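You operate a simulated robot arm through the tools that you are given. There is no shell and no other tool. Be economical: measure what you need, move in short steps, check, and stop when the job is done.

You run a simulated two-armed robot. Do the job below in one go: nothing can be reset, and whatever is moved stays where it is left.

## Task
Take the lid off the tin and lay it down on the top of the padded stand.

It is judged by the outcome, as a careful person would: the job done as asked, and still so three seconds after it is handed in. It fails if anything else is knocked over, pushed out of place, dropped, spilled or broken. A push-on lid holds only when it is set on centred and level and pressed home; a screw cap is set on level and turned clockwise until tight.

## Robot
Two 7-joint arms with two-finger parallel grippers on one trunk, on a base that drives. Base frame: it is fixed to the floor where the robot stands at the start and does not move with it; the origin is under the middle of the robot, x ahead of it, y to its left, z up. Lengths are in mm, angles in rad, forces in N, time in s.
The left shoulder is at the start at [70, 177, 1045], the right one opposite. With the tool pointing down near the work surface each hand reaches from about 280 to 740 mm from the robot's upright axis, wherever it stands, measured 20 degrees to its own side. Payload 3.43 kg a hand.
The TCP of each hand is the grasp point between the finger pads, 30 mm short of the fingertips. In the tool frame z runs along the fingers and y along their closing line. Largest opening 94 mm; finger width 28, thickness 10; the body of the gripper, 50 by 96 mm, starts 55 mm behind the TCP.
Orientation is told as [roll, pitch, yaw] about the base's x, y, z axes, in that order, counted from this pose: with the fingers straight down and closing along the base's y, the tool's x points along the base's -x, its y along +y and its z along -z.

## Interface
- The arms move only by the tool send_rows. It takes "left_plan", "right_plan" or both (then of equal length, played together; a hand with none holds still); each is a list of rows, each a list of 3 entries, a list of its own where there are three numbers: the shift along the base's x, y, z in mm, then the turn, a rotation vector about the base's x, y, z in rad, then the finger opening in mm, from 0 to 94. In form: [[[dx, dy, dz], [wx, wy, wz], grip], ...]. A call has 1 to 20 rows; each row shifts and turns the commanded pose from where the row before left it. A row lasts 0.2 s, in which the tool goes at most 50 mm and 0.15 rad; a call with a longer step from one row to the next is refused whole, and so is a gripper value outside its range. Where a pose cannot be reached the arm comes as near as it can. A force on the tool above 40 N (or 10 N above the force at the start of the call, whichever is more), or a blocked arm, ends the call early, and 0.2 s more pass. Each finger travels about 153 mm/s and halts on what it meets, pressing with about 36 N; the grip force reading is that of the motor and also rises with nothing between the fingers. The clock runs only during rows and for 0.2 s after the last one: add rows that do not move to give the fingers time. It gives the time, the measured TCP pose, the force on the tool (base axes), the opening and the grip force at its end, in the units of the frame above (readings bear some noise).
- Cameras (640 x 400 px; columns grow to the right, rows downward): "scene" is now at [137.9, 9.4, 1363.1]; the picture's right is [0.10, -1.00, 0.00], its down [-0.58, -0.06, -0.81] and it looks along [0.81, 0.08, -0.58] (base axes); focal length 252 px, centre (320, 200). "left" rides on the left gripper at [76, -14, -103] in its tool frame; the picture's right is [0.18, 0.98, 0.00], its down [-0.75, 0.14, -0.64] and it looks along [-0.63, 0.12, 0.77] (tool axes); focal length 243 px, centre (320, 200). "right" rides on the right gripper at [76, 14, -102] in its tool frame; the picture's right is [-0.18, 0.98, 0.00], its down [-0.75, -0.14, -0.64] and it looks along [-0.63, -0.12, 0.77] (tool axes); focal length 243 px, centre (320, 200). There is no depth. A picture from a camera that has moved, and an enlarged one, comes with that camera's place and axes in the base frame and with its lens.
- get_image(camera): a new picture of that camera. No time passes.
- lift_body(by): slides the trunk up (or, below 0, down) by that many mm; the arms and the scene camera ride with it, the base frame stays. It gives what a move gives, with no picture.
- steer(legs): drives the robot by 1 to 6 legs, each [ahead, turn to the left] in mm and rad, along the robot's own axes; the way and the turn of a leg run together, so that a leg with both is an arc; at most 1500 mm and 3.142 rad a leg. The arms and the cameras ride along, it lands a little off, and it stops where it bumps. It gives what a move gives.
- pan_tilt(pan, tilt): turns the head with the scene camera to pan (to the left, within 1.501 rad either way) and tilt (down, from -0.506 to 1.204), counted from straight ahead of the robot. It gives what a move gives.
- close_up(camera, box): a new picture of the part [left, top, right, bottom] of that camera's present view, enlarged. No time passes.
- sign_off(): hands the job in; it is judged then, once.

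Go step by step. Nothing tells you exact positions but the pictures and the camera data: compare them with the known pose of the tool, close in by small moves and look again before you grip or let go. The budget is 120 turns and 100 pictures, counting those below and the enlarged ones. Unless the task says otherwise, let go and move clear before handing in, and close with one line.

The tools are called after "Request:" by a JSON object that holds its "op" and its "data". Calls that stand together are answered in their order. send_rows: Moves the arms, as the interface text tells. Its arguments: {"type":"object","properties":{"left_plan":{"type":"array","items":{"type":"array"}},"right_plan":{"type":"array","items":{"type":"array"}}},"required":[]} The other tools are called the same way: lift_body (by) slides the trunk up or down; steer (legs) drives the base; pan_tilt (pan, tilt) turns the head that bears the scene camera; get_image (camera) takes a picture; close_up (camera, box) takes an enlarged picture of a part of a camera's view; sign_off () hands the job in.

At the start:

```text
clock: 0.0
left_eef_pos: [530.6, 262.5, 1185.9]
left_ee_rot: [-0.001, 0.0, -0.002]
left_contact_force: [-0.4, -0.7, -0.4]
left_finger_gap: 94.0
left_finger_force: 0.1
right_eef_pos: [386.0, -177.1, 1105.1]
right_ee_rot: [0.002, 0.0, 0.002]
right_contact_force: [0.3, 0.1, 0.6]
right_finger_gap: 94.0
right_finger_force: 0.0
trunk travel left (down, up): [-625.0, 215.0]
robot x, y, heading: [-2.8, 0.4, -0.005]
head pan, tilt: [0.099, 0.618]
```

scene: 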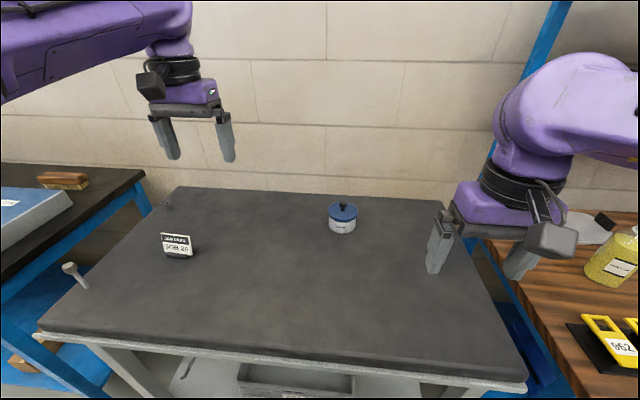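
right: 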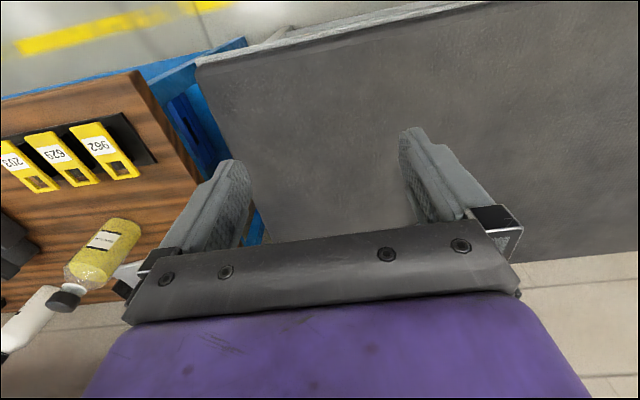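
left: 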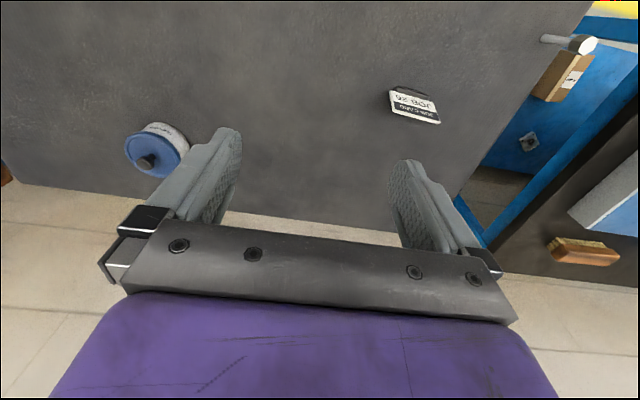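

The blue-lidded tin is on the middle table at about (680, 0). I don't see a padded stand yet, so I'll look to both sides.

Request:
{"op": "pan_tilt", "data": {"pan": 1.1, "tilt": 0.6}}

Request:
{"op": "get_image", "data": {"camera": "scene"}}

Request:
{"op": "pan_tilt", "data": {"pan": -1.0, "tilt": 0.6}}

Request:
{"op": "get_image", "data": {"camera": "scene"}}

```text
clock: 1.3
left_eef_pos: [530.8, 262.0, 1184.5]
left_ee_rot: [0.0, -0.001, 0.0]
left_contact_force: [-0.6, 0.5, -0.4]
left_finger_gap: 94.1
left_finger_force: 0.0
right_eef_pos: [384.9, -176.4, 1106.3]
right_ee_rot: [0.002, 0.001, 0.002]
right_contact_force: [0.7, -0.4, -0.5]
right_finger_gap: 94.0
right_finger_force: 0.1
trunk travel left (down, up): [-625.0, 215.0]
robot x, y, heading: [1.5, 0.8, -0.003]
head pan, tilt: [1.1, 0.6]
```

```text
96 pictures are left
camera scene: at [90.7, 79.4, 1364.7], right [0.89, -0.45, 0.0], down [-0.26, -0.5, -0.83], along [0.38, 0.73, -0.56], focal length 252 px, centre (320, 200)
```

scene: 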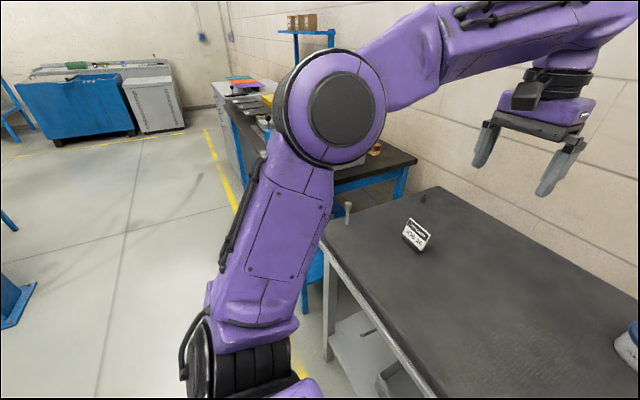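

```text
clock: 3.3
left_eef_pos: [530.5, 262.2, 1184.7]
left_ee_rot: [-0.001, 0.002, 0.001]
left_contact_force: [0.0, 1.1, 0.4]
left_finger_gap: 94.0
left_finger_force: 0.0
right_eef_pos: [385.6, -176.1, 1105.2]
right_ee_rot: [0.002, 0.0, 0.001]
right_contact_force: [0.9, -0.1, 0.5]
right_finger_gap: 94.2
right_finger_force: 0.0
trunk travel left (down, up): [-625.0, 215.0]
robot x, y, heading: [-1.6, -1.9, -0.002]
head pan, tilt: [-1.0, 0.6]
```

```text
95 pictures are left
camera scene: at [98.3, -73.7, 1364.7], right [-0.84, -0.54, 0.0], down [-0.31, 0.48, -0.83], along [0.45, -0.69, -0.56], focal length 252 px, centre (320, 200)
```

scene: 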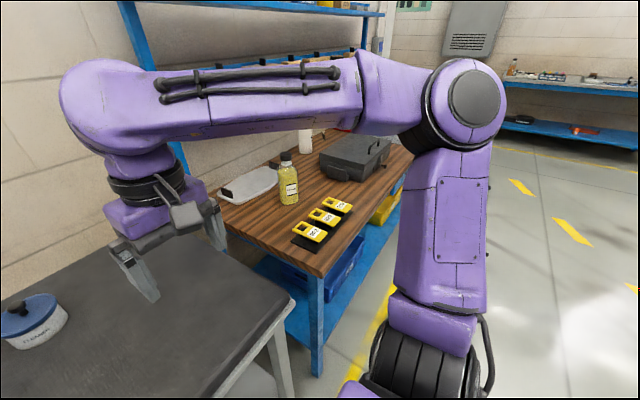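

No obvious stand either side. I'll zoom in on the white-topped post at the table's left edge and look further round.

Request:
{"op": "close_up", "data": {"camera": "left", "box": [380, 0, 640, 162]}}

Request:
{"op": "pan_tilt", "data": {"pan": 0.6, "tilt": 0.8}}

Request:
{"op": "get_image", "data": {"camera": "scene"}}

Request:
{"op": "close_up", "data": {"camera": "scene", "box": [120, 60, 440, 260]}}

```text
2.46 times, centred on (510, 81) of left
camera zoom: at [455.6, 248.2, 1287.1], right [-0.18, 0.98, 0.0], down [0.75, 0.14, 0.64], along [0.63, 0.12, -0.77], focal length 597 px, centre (-148, 493)
```

zoom: 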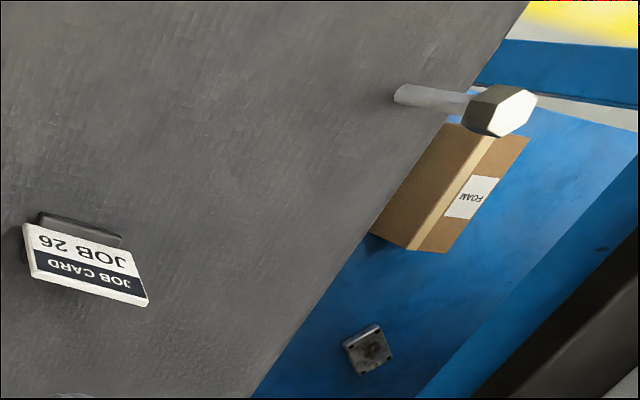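

```text
clock: 4.9
left_eef_pos: [531.9, 262.4, 1185.2]
left_ee_rot: [0.0, 0.001, 0.0]
left_contact_force: [0.0, 0.1, 0.5]
left_finger_gap: 93.9
left_finger_force: 0.2
right_eef_pos: [385.0, -176.8, 1106.3]
right_ee_rot: [0.003, -0.001, 0.002]
right_contact_force: [0.3, 0.5, 0.0]
right_finger_gap: 94.1
right_finger_force: 0.0
trunk travel left (down, up): [-625.0, 215.0]
robot x, y, heading: [-0.5, 2.3, -0.007]
head pan, tilt: [0.6, 0.799]
```

```text
93 pictures are left
camera scene: at [117.1, 46.2, 1347.8], right [0.56, -0.83, 0.0], down [-0.59, -0.4, -0.7], along [0.58, 0.39, -0.72], focal length 252 px, centre (320, 200)
```

scene: 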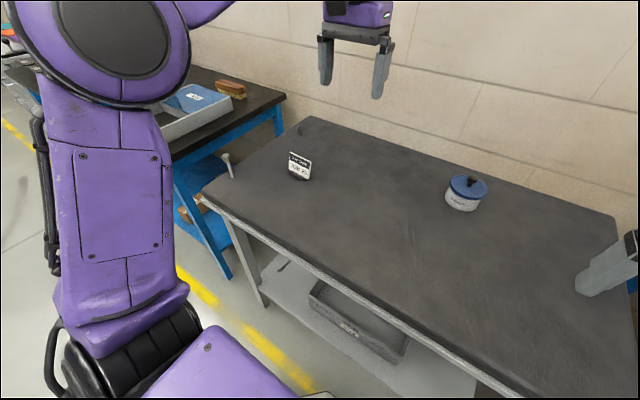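

```text
2.00 times, centred on (280, 160) of scene
camera zoom: at [117.1, 46.2, 1347.8], right [0.56, -0.83, 0.0], down [-0.59, -0.4, -0.7], along [0.58, 0.39, -0.72], focal length 503 px, centre (400, 280)
```

zoom: 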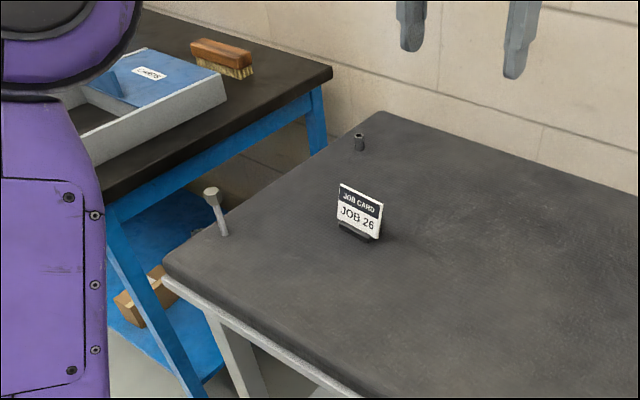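

Still no stand. I'll pan to the extremes.

Request:
{"op": "pan_tilt", "data": {"pan": 1.5, "tilt": 0.4}}

Request:
{"op": "get_image", "data": {"camera": "scene"}}

Request:
{"op": "pan_tilt", "data": {"pan": -1.5, "tilt": 0.4}}

Request:
{"op": "get_image", "data": {"camera": "scene"}}

```text
clock: 6.1
left_eef_pos: [531.3, 261.4, 1185.7]
left_ee_rot: [0.002, 0.0, 0.001]
left_contact_force: [0.0, -0.5, -0.2]
left_finger_gap: 93.7
left_finger_force: 0.0
right_eef_pos: [383.6, -176.7, 1106.0]
right_ee_rot: [0.002, -0.001, 0.001]
right_contact_force: [0.5, 0.8, -0.2]
right_finger_gap: 93.7
right_finger_force: 0.1
trunk travel left (down, up): [-625.0, 215.0]
robot x, y, heading: [-0.1, -3.6, 0.005]
head pan, tilt: [1.499, 0.4]
```

```text
91 pictures are left
camera scene: at [57.2, 93.1, 1382.9], right [1.0, -0.07, 0.0], down [-0.03, -0.39, -0.92], along [0.07, 0.92, -0.39], focal length 252 px, centre (320, 200)
```

scene: 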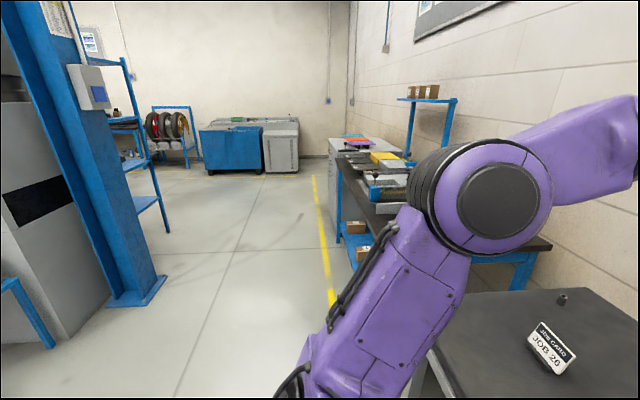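

```text
clock: 8.7
left_eef_pos: [530.5, 262.7, 1185.4]
left_ee_rot: [0.001, -0.001, 0.0]
left_contact_force: [-1.0, -1.0, -0.1]
left_finger_gap: 94.0
left_finger_force: 0.1
right_eef_pos: [385.8, -176.4, 1106.0]
right_ee_rot: [0.001, 0.001, 0.001]
right_contact_force: [0.4, -0.5, 0.2]
right_finger_gap: 94.1
right_finger_force: 0.1
trunk travel left (down, up): [-625.0, 215.0]
robot x, y, heading: [1.2, -0.7, -0.002]
head pan, tilt: [-1.499, 0.4]
```

```text
90 pictures are left
camera scene: at [57.1, -91.7, 1382.9], right [-1.0, -0.07, 0.0], down [-0.03, 0.39, -0.92], along [0.07, -0.92, -0.39], focal length 252 px, centre (320, 200)
```

scene: 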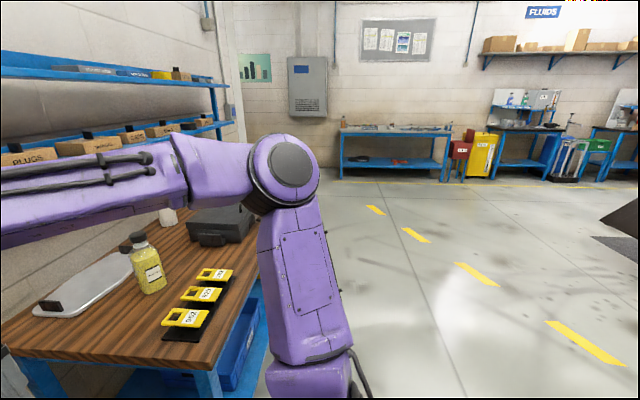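

I'll back off the table and turn to see what lies behind and what the arms hide.

Request:
{"op": "steer", "data": {"legs": [[-450, 0], [0, 0.9]]}}

Request:
{"op": "pan_tilt", "data": {"pan": 1.5, "tilt": 0.4}}

Request:
{"op": "get_image", "data": {"camera": "scene"}}

Request:
{"op": "pan_tilt", "data": {"pan": 0.0, "tilt": 0.5}}

Request:
{"op": "get_image", "data": {"camera": "scene"}}

```text
clock: 13.8
left_eef_pos: [-324.7, 578.3, 1185.0]
left_ee_rot: [-0.001, 0.001, 0.902]
left_contact_force: [0.6, -0.9, -0.7]
left_finger_gap: 93.8
left_finger_force: 0.1
right_eef_pos: [-72.2, 192.5, 1105.9]
right_ee_rot: [0.002, 0.001, 0.905]
right_contact_force: [0.2, 0.3, 0.5]
right_finger_gap: 94.1
right_finger_force: 0.1
trunk travel left (down, up): [-625.0, 215.0]
robot x, y, heading: [-447.8, -0.8, 0.898]
head pan, tilt: [-1.499, 0.4]
```

```text
clock: 16.4
left_eef_pos: [-324.5, 579.6, 1185.3]
left_ee_rot: [0.001, 0.001, 0.901]
left_contact_force: [-0.3, 0.0, -0.3]
left_finger_gap: 93.9
left_finger_force: 0.0
right_eef_pos: [-70.7, 192.9, 1106.0]
right_ee_rot: [0.002, 0.0, 0.903]
right_contact_force: [-0.1, 0.0, -0.5]
right_finger_gap: 94.0
right_finger_force: 0.1
trunk travel left (down, up): [-625.0, 215.0]
robot x, y, heading: [-447.3, -1.6, 0.9]
head pan, tilt: [1.499, 0.4]
```

```text
89 pictures are left
camera scene: at [-485.3, 102.2, 1382.9], right [0.68, 0.74, 0.0], down [0.29, -0.26, -0.92], along [-0.68, 0.62, -0.39], focal length 252 px, centre (320, 200)
```

scene: 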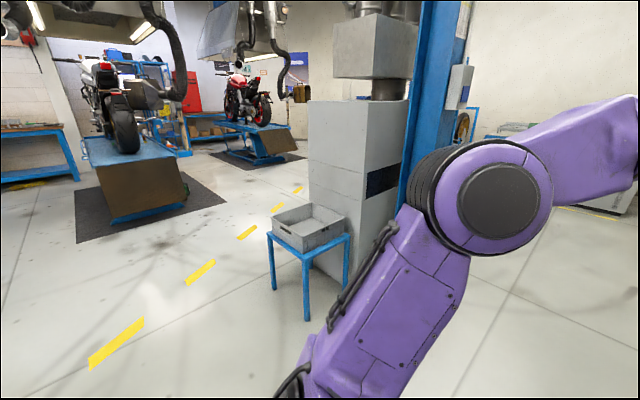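

```text
clock: 18.0
left_eef_pos: [-326.4, 578.9, 1184.2]
left_ee_rot: [0.0, 0.0, 0.902]
left_contact_force: [-0.2, 0.0, -0.2]
left_finger_gap: 93.9
left_finger_force: 0.0
right_eef_pos: [-69.7, 192.6, 1106.3]
right_ee_rot: [0.001, -0.001, 0.904]
right_contact_force: [0.2, 0.6, 0.2]
right_finger_gap: 93.8
right_finger_force: 0.0
trunk travel left (down, up): [-625.0, 215.0]
robot x, y, heading: [-445.0, -2.6, 0.903]
head pan, tilt: [0.0, 0.499]
```

```text
88 pictures are left
camera scene: at [-360.6, 111.1, 1373.8], right [0.78, -0.62, 0.0], down [-0.3, -0.38, -0.88], along [0.54, 0.69, -0.48], focal length 252 px, centre (320, 200)
```

scene: 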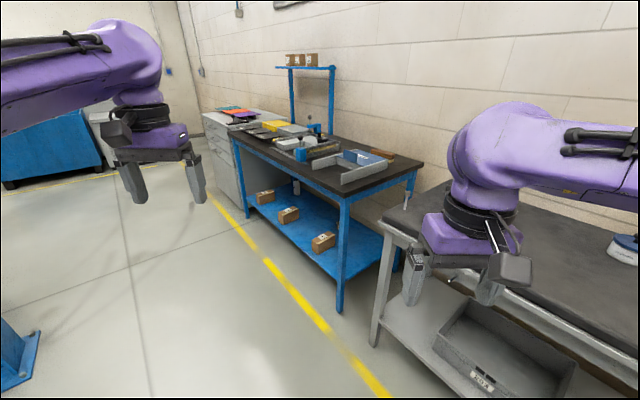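

Tables, a bin stool and the left bench are visible. I'll zoom in on the bench and then look right and behind.

Request:
{"op": "close_up", "data": {"camera": "scene", "box": [190, 90, 430, 240]}}

Request:
{"op": "steer", "data": {"legs": [[0, -1.9]]}}

Request:
{"op": "get_image", "data": {"camera": "scene"}}

Request:
{"op": "pan_tilt", "data": {"pan": -1.5, "tilt": 0.4}}

Request:
{"op": "get_image", "data": {"camera": "scene"}}

```text
2.67 times, centred on (310, 165) of scene
camera zoom: at [-360.6, 111.1, 1373.8], right [0.78, -0.62, 0.0], down [-0.3, -0.38, -0.88], along [0.54, 0.69, -0.48], focal length 671 px, centre (347, 293)
```

zoom: 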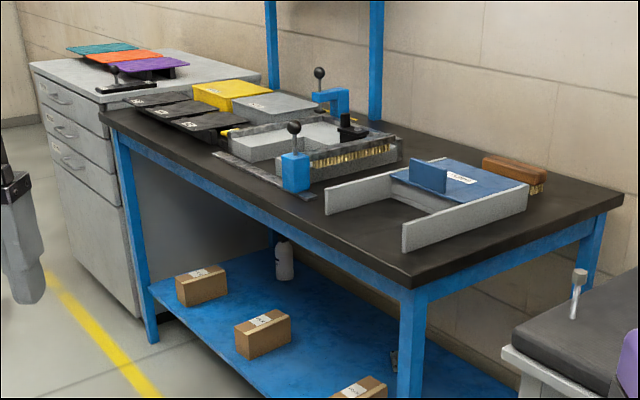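

```text
clock: 22.9
left_eef_pos: [69.4, -289.7, 1185.3]
left_ee_rot: [0.002, 0.0, -0.966]
left_contact_force: [-0.3, -0.6, -0.4]
left_finger_gap: 93.9
left_finger_force: 0.1
right_eef_pos: [-374.5, -416.9, 1107.2]
right_ee_rot: [0.003, 0.0, -0.965]
right_contact_force: [-0.4, 0.2, -0.1]
right_finger_gap: 94.2
right_finger_force: 0.1
trunk travel left (down, up): [-625.0, 215.0]
robot x, y, heading: [-447.9, 0.5, -0.969]
head pan, tilt: [0.0, 0.499]
```

```text
86 pictures are left
camera scene: at [-368.1, -116.0, 1373.8], right [-0.82, -0.57, 0.0], down [-0.27, 0.39, -0.88], along [0.5, -0.72, -0.48], focal length 252 px, centre (320, 200)
```

scene: 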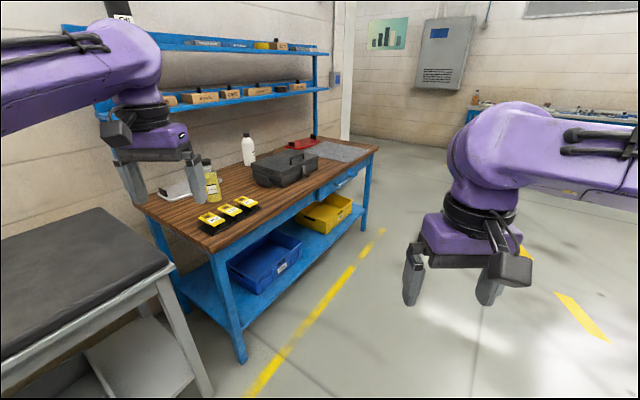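

```text
clock: 24.5
left_eef_pos: [68.4, -288.9, 1185.4]
left_ee_rot: [-0.002, 0.002, -0.967]
left_contact_force: [0.5, 0.9, -1.0]
left_finger_gap: 93.9
left_finger_force: 0.1
right_eef_pos: [-375.4, -417.8, 1105.9]
right_ee_rot: [0.002, -0.001, -0.964]
right_contact_force: [0.3, 0.3, -0.7]
right_finger_gap: 94.1
right_finger_force: 0.0
trunk travel left (down, up): [-625.0, 215.0]
robot x, y, heading: [-450.3, -0.6, -0.968]
head pan, tilt: [-1.499, 0.4]
```

```text
85 pictures are left
camera scene: at [-491.9, -98.9, 1382.9], right [-0.62, 0.78, 0.0], down [0.3, 0.24, -0.92], along [-0.72, -0.58, -0.39], focal length 252 px, centre (320, 200)
```

scene: 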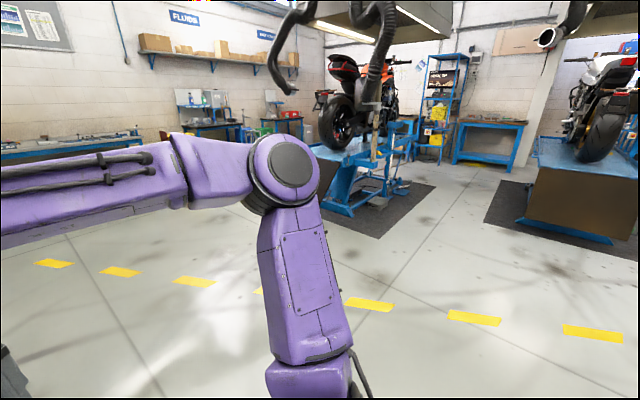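

There is no separate stand anywhere. The middle table itself is a frame with a thick padded dark top, so it looks like the padded stand. I'll drive back to it and check more closely.

Request:
{"op": "steer", "data": {"legs": [[0, 0.968], [450, 0]]}}

Request:
{"op": "pan_tilt", "data": {"pan": 0.1, "tilt": 0.75}}

Request:
{"op": "get_image", "data": {"camera": "scene"}}

Request:
{"op": "close_up", "data": {"camera": "scene", "box": [40, 140, 200, 240]}}

Request:
{"op": "close_up", "data": {"camera": "scene", "box": [290, 140, 410, 215]}}

```text
clock: 29.7
left_eef_pos: [529.7, 271.8, 1185.0]
left_ee_rot: [-0.001, 0.001, 0.011]
left_contact_force: [0.7, -0.2, 0.2]
left_finger_gap: 94.0
left_finger_force: 0.0
right_eef_pos: [388.9, -167.9, 1106.3]
right_ee_rot: [0.002, -0.001, 0.014]
right_contact_force: [-0.1, 0.1, -0.7]
right_finger_gap: 94.1
right_finger_force: 0.0
trunk travel left (down, up): [-625.0, 215.0]
robot x, y, heading: [0.3, 5.6, 0.016]
head pan, tilt: [-1.499, 0.4]
```

```text
clock: 31.3
left_eef_pos: [530.1, 272.9, 1183.9]
left_ee_rot: [0.0, -0.001, 0.012]
left_contact_force: [-0.5, 0.7, -0.4]
left_finger_gap: 93.9
left_finger_force: 0.1
right_eef_pos: [389.1, -167.9, 1106.6]
right_ee_rot: [0.001, -0.001, 0.013]
right_contact_force: [0.6, -0.5, -0.8]
right_finger_gap: 94.2
right_finger_force: 0.0
trunk travel left (down, up): [-625.0, 215.0]
robot x, y, heading: [-3.3, 9.9, 0.008]
head pan, tilt: [0.099, 0.75]
```

```text
84 pictures are left
camera scene: at [134.7, 14.9, 1351.8], right [0.11, -0.99, 0.0], down [-0.68, -0.08, -0.73], along [0.73, 0.08, -0.68], focal length 252 px, centre (320, 200)
```

scene: 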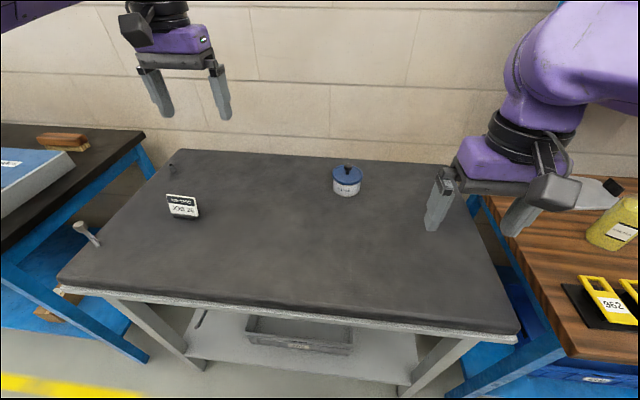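

```text
4.00 times, centred on (120, 190) of scene
camera zoom: at [134.7, 14.9, 1351.8], right [0.11, -0.99, 0.0], down [-0.68, -0.08, -0.73], along [0.73, 0.08, -0.68], focal length 1007 px, centre (1120, 240)
```

zoom: 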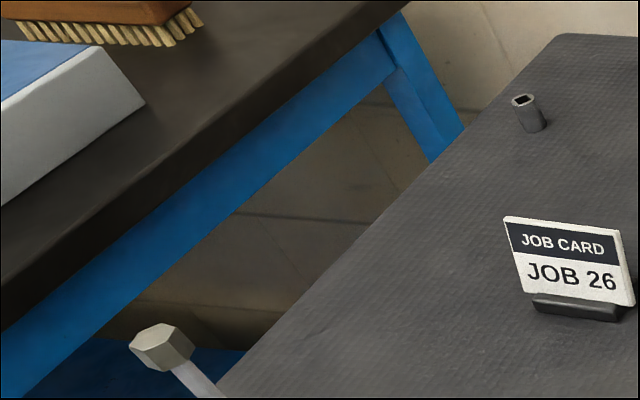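

```text
5.33 times, centred on (350, 178) of scene
camera zoom: at [134.7, 14.9, 1351.8], right [0.11, -0.99, 0.0], down [-0.68, -0.08, -0.73], along [0.73, 0.08, -0.68], focal length 1342 px, centre (160, 320)
```

zoom: 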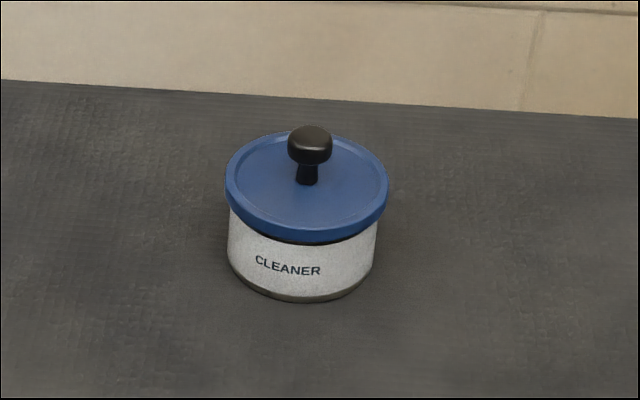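

The bolt and socket show the table is a padded work stand, so the lid goes on its pad beside the tin. The tin is at about (727, 0), lid top z≈909, knob z≈915–942. I'll turn left so the right arm faces it, and check the base clearance.

Request:
{"op": "steer", "data": {"legs": [[0, 0.33]]}}

Request:
{"op": "pan_tilt", "data": {"pan": -0.3, "tilt": 1.2}}

Request:
{"op": "get_image", "data": {"camera": "scene"}}

```text
clock: 32.8
left_eef_pos: [414.7, 428.9, 1184.5]
left_ee_rot: [0.001, -0.002, 0.345]
left_contact_force: [0.2, -0.1, -0.8]
left_finger_gap: 94.1
left_finger_force: 0.0
right_eef_pos: [423.5, -32.0, 1104.5]
right_ee_rot: [0.002, 0.0, 0.345]
right_contact_force: [-0.7, 0.4, 0.5]
right_finger_gap: 93.7
right_finger_force: 0.0
trunk travel left (down, up): [-625.0, 215.0]
robot x, y, heading: [3.5, 6.6, 0.343]
head pan, tilt: [0.099, 0.75]
```

```text
clock: 33.7
left_eef_pos: [414.1, 428.7, 1184.8]
left_ee_rot: [-0.001, 0.0, 0.344]
left_contact_force: [0.1, -0.1, 0.0]
left_finger_gap: 94.1
left_finger_force: 0.1
right_eef_pos: [425.1, -32.8, 1103.9]
right_ee_rot: [0.002, 0.0, 0.346]
right_contact_force: [-0.2, -0.5, 0.1]
right_finger_gap: 93.9
right_finger_force: 0.0
trunk travel left (down, up): [-625.0, 215.0]
robot x, y, heading: [1.2, 4.2, 0.342]
head pan, tilt: [-0.3, 1.201]
```

```text
81 pictures are left
camera scene: at [105.4, 24.3, 1320.1], right [0.04, -1.0, 0.0], down [-0.93, -0.04, -0.36], along [0.36, 0.02, -0.93], focal length 252 px, centre (320, 200)
```

scene: 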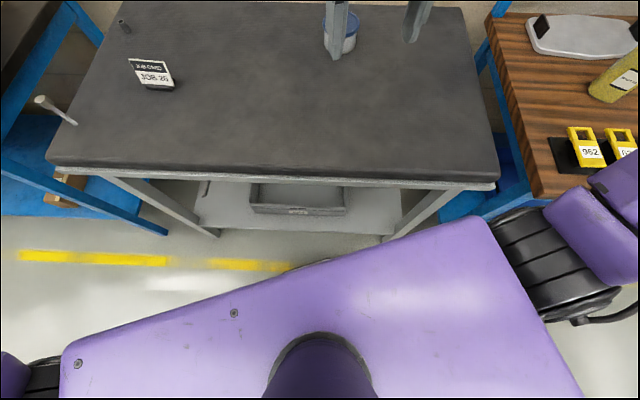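

There's clear space in front of the base. I'll drive 60 mm ahead, then bring the right hand above the tin in steps.

Request:
{"op": "steer", "data": {"legs": [[60, 0]]}}

Request:
{"op": "send_rows", "data": {"right_plan": [[[40, 0, 0], [0, 0, 0], 60], [[40, 0, 0], [0, 0, 0], 60], [[40, 0, 0], [0, 0, 0], 60], [[30, 4, -10], [0, 0, 0], 60]]}}

Request:
{"op": "get_image", "data": {"camera": "right"}}

```text
clock: 34.6
left_eef_pos: [466.7, 449.0, 1188.4]
left_ee_rot: [0.0, -0.003, 0.343]
left_contact_force: [-0.4, 0.7, -0.1]
left_finger_gap: 94.2
left_finger_force: 0.1
right_eef_pos: [479.0, -11.3, 1107.5]
right_ee_rot: [0.001, -0.005, 0.349]
right_contact_force: [0.0, -0.3, -0.2]
right_finger_gap: 93.9
right_finger_force: 0.0
trunk travel left (down, up): [-625.0, 215.0]
robot x, y, heading: [53.6, 26.2, 0.344]
head pan, tilt: [-0.3, 1.201]
```

```text
clock: 35.6
left_eef_pos: [470.0, 450.1, 1185.2]
left_ee_rot: [-0.002, 0.001, 0.344]
left_contact_force: [0.5, 0.2, -0.1]
left_finger_gap: 94.0
left_finger_force: 0.1
right_eef_pos: [632.5, -6.2, 1095.8]
right_ee_rot: [0.002, -0.001, 0.346]
right_contact_force: [0.2, 1.0, 0.3]
right_finger_gap: 60.1
right_finger_force: 0.0
trunk travel left (down, up): [-625.0, 215.0]
robot x, y, heading: [59.1, 22.8, 0.344]
head pan, tilt: [-0.3, 1.201]
```

```text
80 pictures are left
camera right: at [555.7, -19.5, 1198.3], right [-0.16, 0.99, 0.0], down [0.76, 0.12, 0.64], along [0.63, 0.1, -0.77], focal length 243 px, centre (320, 200)
```

right: 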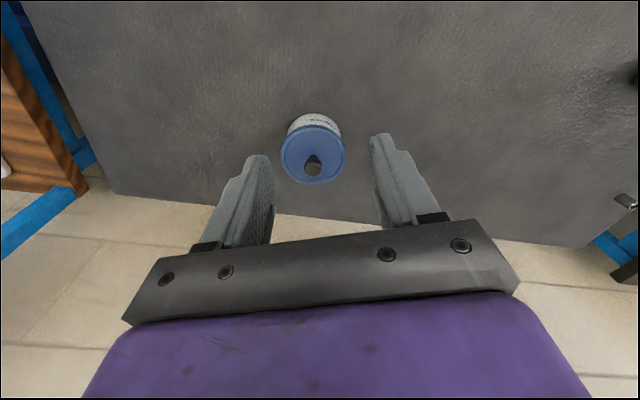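

From this view the knob is at about (717, -2). I'll move above it and come down to z≈1000, then check.

Request:
{"op": "send_rows", "data": {"right_plan": [[[40, 2, -10], [0, 0, 0], 60], [[40, 2, -20], [0, 0, 0], 60], [[4, 0, -35], [0, 0, 0], 60], [[0, 0, -30], [0, 0, 0], 60]]}}

Request:
{"op": "get_image", "data": {"camera": "right"}}

Request:
{"op": "pan_tilt", "data": {"pan": -0.35, "tilt": 0.7}}

Request:
{"op": "get_image", "data": {"camera": "scene"}}

```text
clock: 36.6
left_eef_pos: [470.2, 451.4, 1184.4]
left_ee_rot: [0.001, -0.001, 0.344]
left_contact_force: [-0.4, 0.0, 0.2]
left_finger_gap: 94.0
left_finger_force: 0.0
right_eef_pos: [714.9, -3.9, 997.4]
right_ee_rot: [-0.001, 0.001, 0.347]
right_contact_force: [0.4, 0.6, -0.1]
right_finger_gap: 60.0
right_finger_force: 0.1
trunk travel left (down, up): [-625.0, 215.0]
robot x, y, heading: [57.4, 24.0, 0.34]
head pan, tilt: [-0.3, 1.201]
```

```text
79 pictures are left
camera right: at [638.6, -16.6, 1100.9], right [-0.16, 0.99, 0.0], down [0.76, 0.12, 0.64], along [0.63, 0.1, -0.77], focal length 243 px, centre (320, 200)
```

right: 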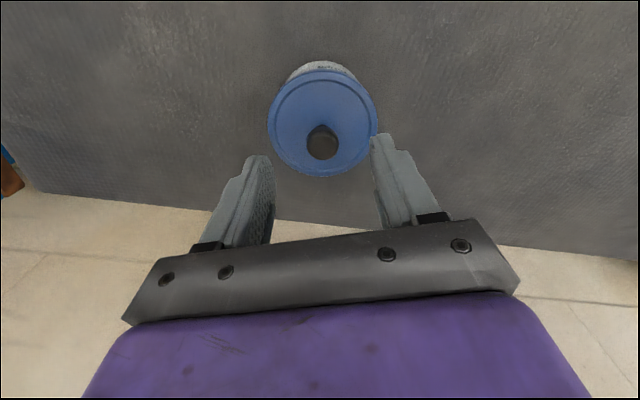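

```text
clock: 37.6
left_eef_pos: [469.7, 450.4, 1184.8]
left_ee_rot: [0.001, -0.001, 0.345]
left_contact_force: [-0.4, 0.9, -0.5]
left_finger_gap: 94.2
left_finger_force: 0.1
right_eef_pos: [713.4, -3.1, 999.2]
right_ee_rot: [0.001, -0.001, 0.349]
right_contact_force: [-0.7, 0.1, 0.1]
right_finger_gap: 60.0
right_finger_force: 0.1
trunk travel left (down, up): [-625.0, 215.0]
robot x, y, heading: [57.7, 28.3, 0.342]
head pan, tilt: [-0.351, 0.7]
```

```text
78 pictures are left
camera scene: at [190.1, 41.6, 1356.0], right [-0.01, -1.0, 0.0], down [-0.64, 0.0, -0.76], along [0.76, -0.01, -0.64], focal length 252 px, centre (320, 200)
```

scene: 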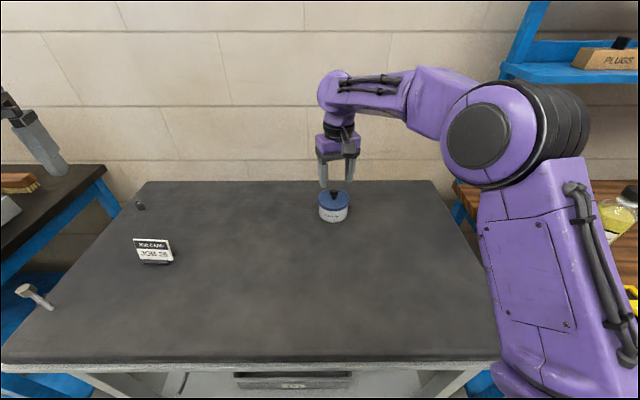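

The knob sits right under the hand, at (714, -3). I'll descend to TCP z≈950, leaving the tips about 10 mm above the lid.

Request:
{"op": "send_rows", "data": {"right_plan": [[[0, 0, -25], [0, 0, 0], 50], [[0, 0, -23], [0, 0, 0], 50], [[0, 0, 0], [0, 0, 0], 50]]}}

Request:
{"op": "close_up", "data": {"camera": "scene", "box": [285, 155, 397, 225]}}

Request:
{"op": "get_image", "data": {"camera": "right"}}

```text
clock: 38.4
left_eef_pos: [469.1, 451.3, 1185.5]
left_ee_rot: [0.0, -0.001, 0.343]
left_contact_force: [0.4, -0.4, -0.2]
left_finger_gap: 93.9
left_finger_force: 0.0
right_eef_pos: [713.4, -2.7, 952.8]
right_ee_rot: [0.0, 0.0, 0.348]
right_contact_force: [-0.1, 0.4, -0.4]
right_finger_gap: 49.9
right_finger_force: 0.1
trunk travel left (down, up): [-625.0, 215.0]
robot x, y, heading: [56.0, 23.5, 0.344]
head pan, tilt: [-0.351, 0.7]
```

```text
5.71 times, centred on (341, 190) of scene
camera zoom: at [189.8, 41.5, 1356.1], right [-0.01, -1.0, 0.0], down [-0.64, 0.0, -0.77], along [0.77, -0.01, -0.64], focal length 1438 px, centre (200, 257)
```

zoom: 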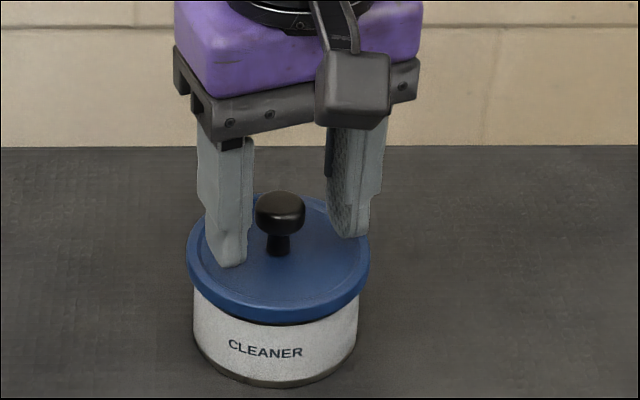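

```text
76 pictures are left
camera right: at [637.6, -16.8, 1055.5], right [-0.16, 0.99, 0.0], down [0.76, 0.12, 0.64], along [0.63, 0.1, -0.77], focal length 243 px, centre (320, 200)
```

right: 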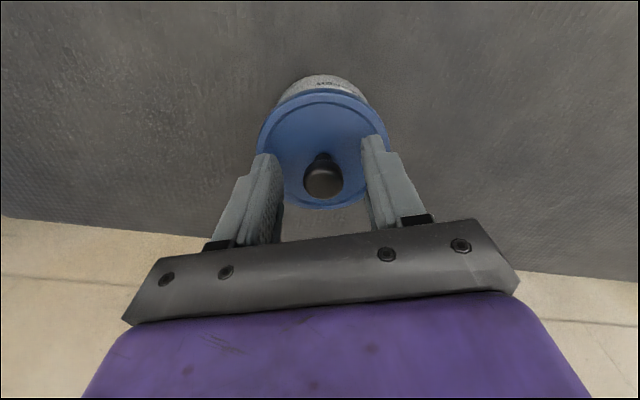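

The fingers straddle the knob well clear of the lid. I'll lower 8 mm, close on the knob, and check the grip.

Request:
{"op": "send_rows", "data": {"right_plan": [[[0, 0, -8], [0, 0, 0], 50], [[0, 0, 0], [0, 0, 0], 30], [[0, 0, 0], [0, 0, 0], 15], [[0, 0, 0], [0, 0, 0], 10], [[0, 0, 0], [0, 0, 0], 10]]}}

Request:
{"op": "close_up", "data": {"camera": "scene", "box": [285, 155, 397, 225]}}

```text
clock: 39.6
left_eef_pos: [467.2, 451.4, 1184.8]
left_ee_rot: [-0.001, -0.002, 0.345]
left_contact_force: [-0.2, -0.5, 0.5]
left_finger_gap: 93.9
left_finger_force: 0.0
right_eef_pos: [713.4, -2.8, 946.4]
right_ee_rot: [0.0, -0.001, 0.347]
right_contact_force: [1.2, 4.1, 6.6]
right_finger_gap: 21.6
right_finger_force: 35.8
trunk travel left (down, up): [-625.0, 215.0]
robot x, y, heading: [58.4, 20.6, 0.343]
head pan, tilt: [-0.351, 0.7]
```

```text
5.71 times, centred on (341, 190) of scene
camera zoom: at [189.1, 42.8, 1356.2], right [-0.01, -1.0, 0.0], down [-0.64, 0.0, -0.77], along [0.77, -0.01, -0.64], focal length 1438 px, centre (200, 257)
```

zoom: 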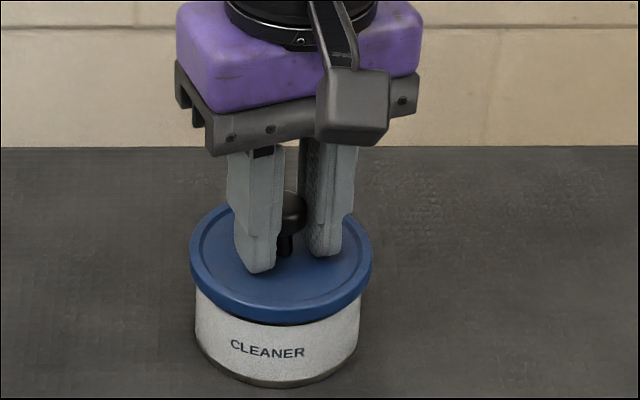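

The knob is gripped with a 21.6 mm gap. I'll lift 15 mm slowly to see whether the tin comes too.

Request:
{"op": "send_rows", "data": {"right_plan": [[[0, 0, 3], [0, 0, 0], 10], [[0, 0, 4], [0, 0, 0], 10], [[0, 0, 4], [0, 0, 0], 10], [[0, 0, 4], [0, 0, 0], 10], [[0, 0, 0], [0, 0, 0], 10]]}}

Request:
{"op": "close_up", "data": {"camera": "scene", "box": [285, 155, 397, 225]}}

```text
clock: 40.8
left_eef_pos: [469.3, 450.7, 1184.6]
left_ee_rot: [0.0, -0.003, 0.344]
left_contact_force: [-0.2, -0.4, 0.0]
left_finger_gap: 93.9
left_finger_force: 0.1
right_eef_pos: [714.6, -4.3, 958.8]
right_ee_rot: [0.0, 0.0, 0.347]
right_contact_force: [-0.5, 1.1, -0.3]
right_finger_gap: 22.0
right_finger_force: 35.9
trunk travel left (down, up): [-625.0, 215.0]
robot x, y, heading: [55.9, 27.5, 0.348]
head pan, tilt: [-0.351, 0.7]
```

```text
5.71 times, centred on (341, 190) of scene
camera zoom: at [190.2, 41.7, 1356.1], right [-0.01, -1.0, 0.0], down [-0.64, 0.0, -0.76], along [0.76, -0.01, -0.64], focal length 1438 px, centre (200, 257)
```

zoom: 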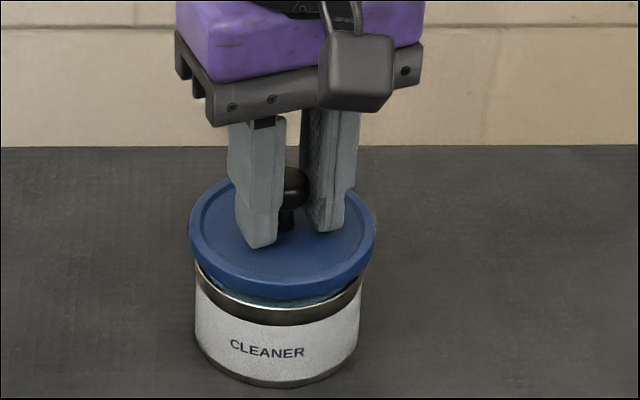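

The lid came free and the tin stayed put. I'll raise it and carry it toward the robot to about (560, -30), then look at its underside.

Request:
{"op": "send_rows", "data": {"right_plan": [[[0, 0, 15], [0, 0, 0], 10], [[0, 0, 25], [0, 0, 0], 10], [[0, 0, 25], [0, 0, 0], 10], [[-25, -3, 0], [0, 0, 0], 10], [[-40, -8, 0], [0, 0, 0], 10], [[-40, -8, 0], [0, 0, 0], 10], [[-35, -6, 0], [0, 0, 0], 10], [[-14, 0, 0], [0, 0, 0], 10], [[0, 0, 0], [0, 0, 0], 10]]}}

Request:
{"op": "close_up", "data": {"camera": "scene", "box": [250, 130, 442, 250]}}

Request:
{"op": "get_image", "data": {"camera": "right"}}

```text
clock: 42.8
left_eef_pos: [468.7, 451.3, 1184.8]
left_ee_rot: [-0.001, -0.002, 0.343]
left_contact_force: [0.2, 0.5, 0.1]
left_finger_gap: 93.9
left_finger_force: 0.0
right_eef_pos: [559.1, -27.9, 1026.7]
right_ee_rot: [-0.002, 0.0, 0.347]
right_contact_force: [-0.5, 0.8, 0.4]
right_finger_gap: 21.9
right_finger_force: 35.8
trunk travel left (down, up): [-625.0, 215.0]
robot x, y, heading: [59.1, 25.2, 0.341]
head pan, tilt: [-0.351, 0.7]
```

```text
3.33 times, centred on (346, 190) of scene
camera zoom: at [189.5, 43.6, 1356.1], right [-0.01, -1.0, 0.0], down [-0.64, 0.0, -0.77], along [0.77, -0.01, -0.64], focal length 839 px, centre (233, 233)
```

zoom: 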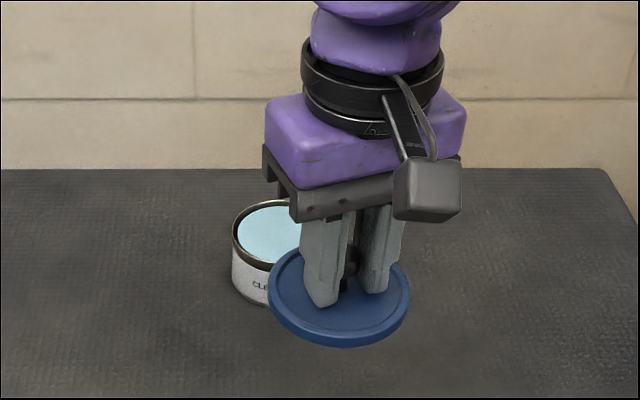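

```text
72 pictures are left
camera right: at [484.1, -41.4, 1129.1], right [-0.16, 0.99, 0.0], down [0.76, 0.12, 0.64], along [0.63, 0.1, -0.77], focal length 243 px, centre (320, 200)
```

right: 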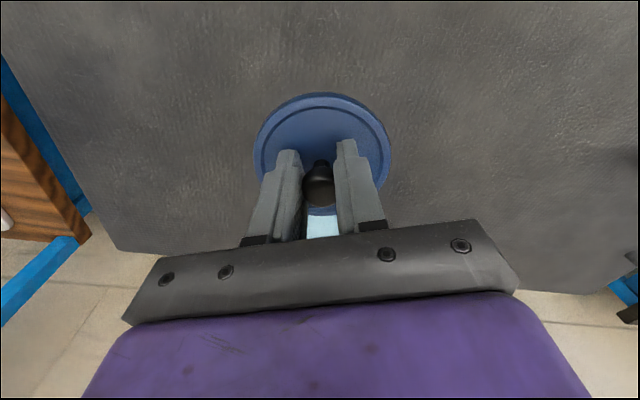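

The lid is level in the grip and clear of the tin. I'll go down to about z=930, then creep to contact.

Request:
{"op": "send_rows", "data": {"right_plan": [[[0, 0, -35], [0, 0, 0], 10], [[0, 0, -35], [0, 0, 0], 10], [[0, 0, -25], [0, 0, 0], 10], [[0, 0, 0], [0, 0, 0], 10]]}}

Request:
{"op": "close_up", "data": {"camera": "scene", "box": [250, 160, 442, 280]}}

Request:
{"op": "send_rows", "data": {"right_plan": [[[0, 0, -2], [0, 0, 0], 10], [[0, 0, -2], [0, 0, 0], 10], [[0, 0, -2], [0, 0, 0], 10], [[0, 0, -2], [0, 0, 0], 10], [[0, 0, 0], [0, 0, 0], 10]]}}

Request:
{"op": "close_up", "data": {"camera": "scene", "box": [250, 160, 442, 280]}}

```text
clock: 43.8
left_eef_pos: [468.9, 449.9, 1185.5]
left_ee_rot: [-0.001, 0.001, 0.343]
left_contact_force: [0.9, 0.1, 0.4]
left_finger_gap: 94.0
left_finger_force: 0.0
right_eef_pos: [561.9, -27.8, 931.8]
right_ee_rot: [0.0, -0.003, 0.348]
right_contact_force: [-0.6, 0.2, -0.4]
right_finger_gap: 22.0
right_finger_force: 36.6
trunk travel left (down, up): [-625.0, 215.0]
robot x, y, heading: [59.4, 25.2, 0.344]
head pan, tilt: [-0.351, 0.7]
```

```text
3.33 times, centred on (346, 220) of scene
camera zoom: at [189.9, 41.7, 1356.1], right [-0.01, -1.0, 0.0], down [-0.64, 0.0, -0.77], along [0.76, -0.01, -0.64], focal length 839 px, centre (233, 133)
```

zoom: 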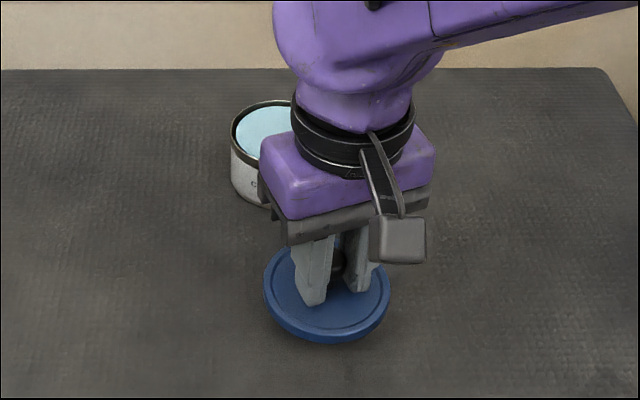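

```text
clock: 45.0
left_eef_pos: [469.1, 450.6, 1185.3]
left_ee_rot: [0.0, -0.001, 0.342]
left_contact_force: [0.3, 0.3, 0.5]
left_finger_gap: 94.3
left_finger_force: 0.0
right_eef_pos: [561.5, -29.2, 923.4]
right_ee_rot: [0.003, -0.001, 0.347]
right_contact_force: [-0.6, -0.7, -0.1]
right_finger_gap: 22.1
right_finger_force: 36.3
trunk travel left (down, up): [-625.0, 215.0]
robot x, y, heading: [57.9, 26.8, 0.35]
head pan, tilt: [-0.351, 0.7]
```

```text
3.33 times, centred on (346, 220) of scene
camera zoom: at [190.2, 41.6, 1356.1], right [-0.01, -1.0, 0.0], down [-0.64, 0.0, -0.76], along [0.76, -0.01, -0.64], focal length 839 px, centre (233, 133)
```

zoom: 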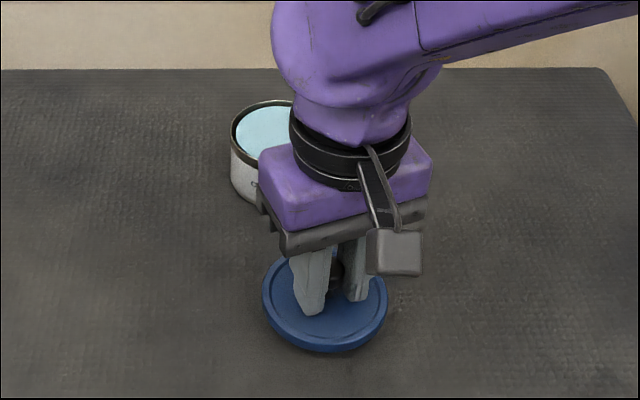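

No contact yet. I'll keep creeping down in 1.5–2 mm steps.

Request:
{"op": "send_rows", "data": {"right_plan": [[[0, 0, -2], [0, 0, 0], 10], [[0, 0, -1.5], [0, 0, 0], 10], [[0, 0, -1.5], [0, 0, 0], 10], [[0, 0, 0], [0, 0, 0], 10]]}}

Request:
{"op": "send_rows", "data": {"right_plan": [[[0, 0, -1.5], [0, 0, 0], 10], [[0, 0, -1.5], [0, 0, 0], 10], [[0, 0, 0], [0, 0, 0], 10]]}}

Request:
{"op": "close_up", "data": {"camera": "scene", "box": [290, 200, 402, 270]}}

```text
clock: 46.0
left_eef_pos: [468.9, 449.8, 1184.7]
left_ee_rot: [0.0, -0.002, 0.343]
left_contact_force: [-0.4, 0.2, -0.4]
left_finger_gap: 94.1
left_finger_force: 0.1
right_eef_pos: [561.3, -27.7, 917.8]
right_ee_rot: [0.004, -0.001, 0.348]
right_contact_force: [-0.7, -0.5, 0.0]
right_finger_gap: 21.7
right_finger_force: 35.6
trunk travel left (down, up): [-625.0, 215.0]
robot x, y, heading: [61.6, 26.6, 0.343]
head pan, tilt: [-0.351, 0.7]
```

```text
clock: 46.8
left_eef_pos: [467.3, 450.8, 1184.8]
left_ee_rot: [-0.002, 0.0, 0.344]
left_contact_force: [0.4, -0.1, -0.2]
left_finger_gap: 94.1
left_finger_force: 0.0
right_eef_pos: [560.6, -28.1, 914.5]
right_ee_rot: [0.001, -0.001, 0.348]
right_contact_force: [-0.4, -0.6, -0.4]
right_finger_gap: 21.9
right_finger_force: 36.1
trunk travel left (down, up): [-625.0, 215.0]
robot x, y, heading: [57.4, 24.0, 0.342]
head pan, tilt: [-0.351, 0.7]
```

```text
5.71 times, centred on (346, 235) of scene
camera zoom: at [190.2, 41.6, 1356.1], right [-0.01, -1.0, 0.0], down [-0.64, 0.0, -0.76], along [0.76, -0.01, -0.64], focal length 1438 px, centre (171, 0)
```

zoom: 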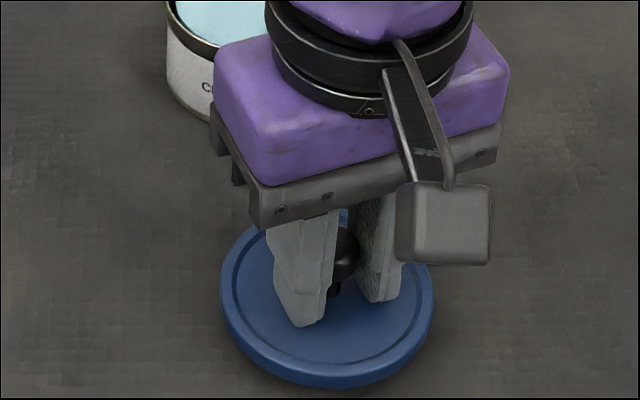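

Very close to the pad now, still no contact force. I'll continue creeping.

Request:
{"op": "send_rows", "data": {"right_plan": [[[0, 0, -1.5], [0, 0, 0], 10], [[0, 0, -1.5], [0, 0, 0], 10], [[0, 0, 0], [0, 0, 0], 10]]}}

Request:
{"op": "send_rows", "data": {"right_plan": [[[0, 0, -1.5], [0, 0, 0], 10], [[0, 0, -1], [0, 0, 0], 10], [[0, 0, 0], [0, 0, 0], 10]]}}

Request:
{"op": "close_up", "data": {"camera": "scene", "box": [290, 200, 402, 270]}}

```text
clock: 47.6
left_eef_pos: [469.7, 450.0, 1185.5]
left_ee_rot: [0.001, -0.002, 0.344]
left_contact_force: [-0.3, -0.1, -0.9]
left_finger_gap: 93.8
left_finger_force: 0.1
right_eef_pos: [560.9, -27.3, 911.1]
right_ee_rot: [0.001, 0.0, 0.347]
right_contact_force: [0.6, 0.3, 0.1]
right_finger_gap: 22.0
right_finger_force: 36.1
trunk travel left (down, up): [-625.0, 215.0]
robot x, y, heading: [59.1, 24.8, 0.344]
head pan, tilt: [-0.351, 0.7]
```

```text
clock: 48.4
left_eef_pos: [468.2, 451.6, 1184.2]
left_ee_rot: [0.0, -0.002, 0.345]
left_contact_force: [0.7, -0.7, -0.3]
left_finger_gap: 94.0
left_finger_force: 0.1
right_eef_pos: [560.9, -28.0, 907.0]
right_ee_rot: [0.001, 0.002, 0.347]
right_contact_force: [0.2, 0.4, -0.4]
right_finger_gap: 21.8
right_finger_force: 35.7
trunk travel left (down, up): [-625.0, 215.0]
robot x, y, heading: [57.1, 25.0, 0.345]
head pan, tilt: [-0.351, 0.7]
```

```text
5.71 times, centred on (346, 235) of scene
camera zoom: at [190.2, 41.6, 1356.1], right [-0.01, -1.0, 0.0], down [-0.64, 0.0, -0.76], along [0.76, -0.01, -0.64], focal length 1438 px, centre (171, 0)
```

zoom: 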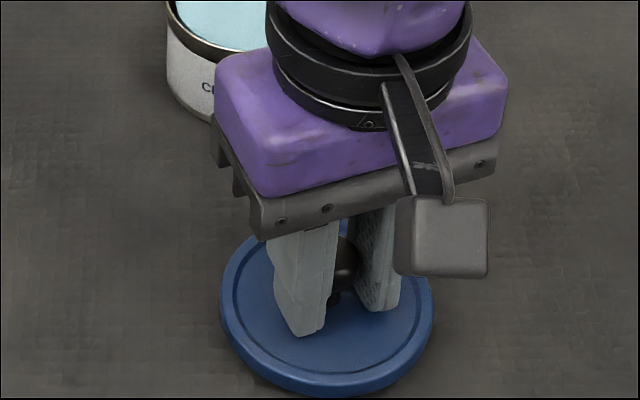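

Request:
{"op": "send_rows", "data": {"right_plan": [[[0, 0, -1], [0, 0, 0], 10], [[0, 0, -1], [0, 0, 0], 10], [[0, 0, 0], [0, 0, 0], 10]]}}

Request:
{"op": "send_rows", "data": {"right_plan": [[[0, 0, -1], [0, 0, 0], 10], [[0, 0, -1], [0, 0, 0], 10], [[0, 0, 0], [0, 0, 0], 10]]}}

Request:
{"op": "close_up", "data": {"camera": "scene", "box": [290, 210, 402, 280]}}

```text
clock: 49.2
left_eef_pos: [469.6, 450.7, 1185.0]
left_ee_rot: [0.001, -0.001, 0.344]
left_contact_force: [0.3, 0.5, -0.2]
left_finger_gap: 93.7
left_finger_force: 0.1
right_eef_pos: [560.8, -30.0, 907.1]
right_ee_rot: [0.0, 0.0, 0.348]
right_contact_force: [-0.4, 0.5, -0.2]
right_finger_gap: 21.7
right_finger_force: 36.5
trunk travel left (down, up): [-625.0, 215.0]
robot x, y, heading: [53.7, 24.6, 0.343]
head pan, tilt: [-0.351, 0.7]
```

```text
clock: 50.0
left_eef_pos: [469.8, 450.4, 1185.9]
left_ee_rot: [0.0, -0.002, 0.342]
left_contact_force: [-0.9, 0.1, 0.4]
left_finger_gap: 94.0
left_finger_force: 0.0
right_eef_pos: [561.2, -28.0, 904.4]
right_ee_rot: [0.003, -0.002, 0.347]
right_contact_force: [-0.2, 0.2, -0.4]
right_finger_gap: 21.9
right_finger_force: 36.4
trunk travel left (down, up): [-625.0, 215.0]
robot x, y, heading: [53.6, 25.1, 0.345]
head pan, tilt: [-0.351, 0.7]
```

```text
5.71 times, centred on (346, 245) of scene
camera zoom: at [190.2, 41.6, 1356.1], right [-0.01, -1.0, 0.0], down [-0.64, 0.0, -0.76], along [0.76, -0.01, -0.64], focal length 1438 px, centre (171, -57)
```

zoom: 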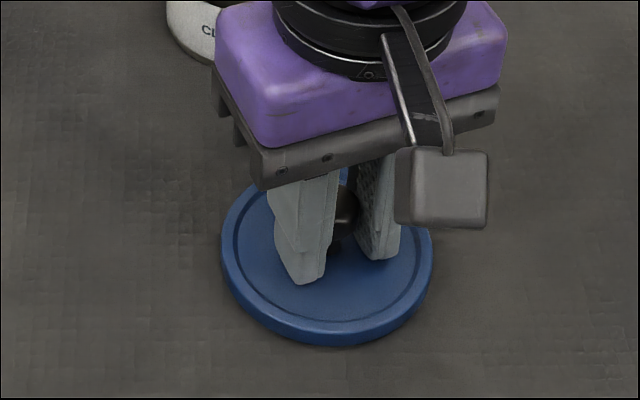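

Still hanging free. I'll continue in 1 mm steps with checks.

Request:
{"op": "send_rows", "data": {"right_plan": [[[0, 0, -1], [0, 0, 0], 10], [[0, 0, -1], [0, 0, 0], 10], [[0, 0, -1], [0, 0, 0], 10], [[0, 0, 0], [0, 0, 0], 10]]}}

Request:
{"op": "send_rows", "data": {"right_plan": [[[0, 0, -1], [0, 0, 0], 10], [[0, 0, -1], [0, 0, 0], 10], [[0, 0, 0], [0, 0, 0], 10]]}}

Request:
{"op": "close_up", "data": {"camera": "scene", "box": [290, 210, 402, 280]}}

```text
clock: 51.0
left_eef_pos: [469.2, 450.5, 1186.3]
left_ee_rot: [0.001, -0.003, 0.343]
left_contact_force: [0.2, 0.8, 0.8]
left_finger_gap: 94.1
left_finger_force: 0.0
right_eef_pos: [559.4, -29.4, 901.0]
right_ee_rot: [0.001, 0.001, 0.348]
right_contact_force: [-0.3, 0.1, -0.9]
right_finger_gap: 22.0
right_finger_force: 36.0
trunk travel left (down, up): [-625.0, 215.0]
robot x, y, heading: [54.8, 25.6, 0.345]
head pan, tilt: [-0.351, 0.7]
```

```text
clock: 51.8
left_eef_pos: [470.1, 450.8, 1184.5]
left_ee_rot: [0.0, 0.0, 0.343]
left_contact_force: [-0.8, 0.0, 0.4]
left_finger_gap: 93.7
left_finger_force: 0.1
right_eef_pos: [560.2, -28.5, 899.2]
right_ee_rot: [0.001, -0.002, 0.348]
right_contact_force: [0.7, -0.2, 2.5]
right_finger_gap: 22.0
right_finger_force: 35.9
trunk travel left (down, up): [-625.0, 215.0]
robot x, y, heading: [58.8, 24.7, 0.345]
head pan, tilt: [-0.351, 0.7]
```

```text
5.71 times, centred on (346, 245) of scene
camera zoom: at [189.9, 41.6, 1356.1], right [-0.01, -1.0, 0.0], down [-0.64, 0.0, -0.76], along [0.76, -0.01, -0.64], focal length 1438 px, centre (171, -57)
```

zoom: 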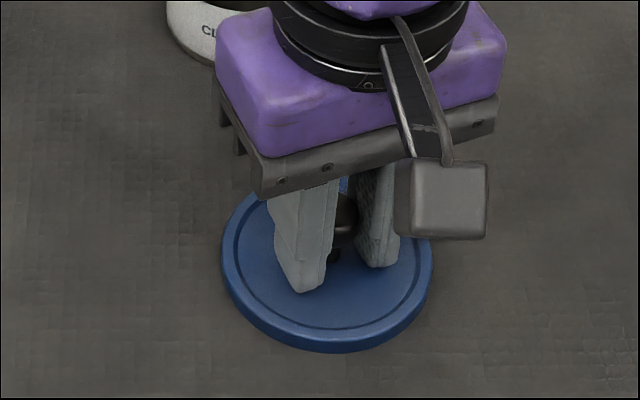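

Contact shows now (2.5 N upward). One more mm to seat it, then I'll look at the force.

Request:
{"op": "send_rows", "data": {"right_plan": [[[0, 0, -0.7], [0, 0, 0], 10], [[0, 0, 0], [0, 0, 0], 10]]}}

```text
clock: 52.4
left_eef_pos: [467.6, 450.9, 1185.0]
left_ee_rot: [-0.002, -0.002, 0.346]
left_contact_force: [0.5, -0.7, -0.1]
left_finger_gap: 94.2
left_finger_force: 0.1
right_eef_pos: [560.1, -29.8, 900.4]
right_ee_rot: [0.001, -0.001, 0.347]
right_contact_force: [1.0, 0.1, 6.3]
right_finger_gap: 21.8
right_finger_force: 36.4
trunk travel left (down, up): [-625.0, 215.0]
robot x, y, heading: [58.8, 24.1, 0.345]
head pan, tilt: [-0.351, 0.7]
```

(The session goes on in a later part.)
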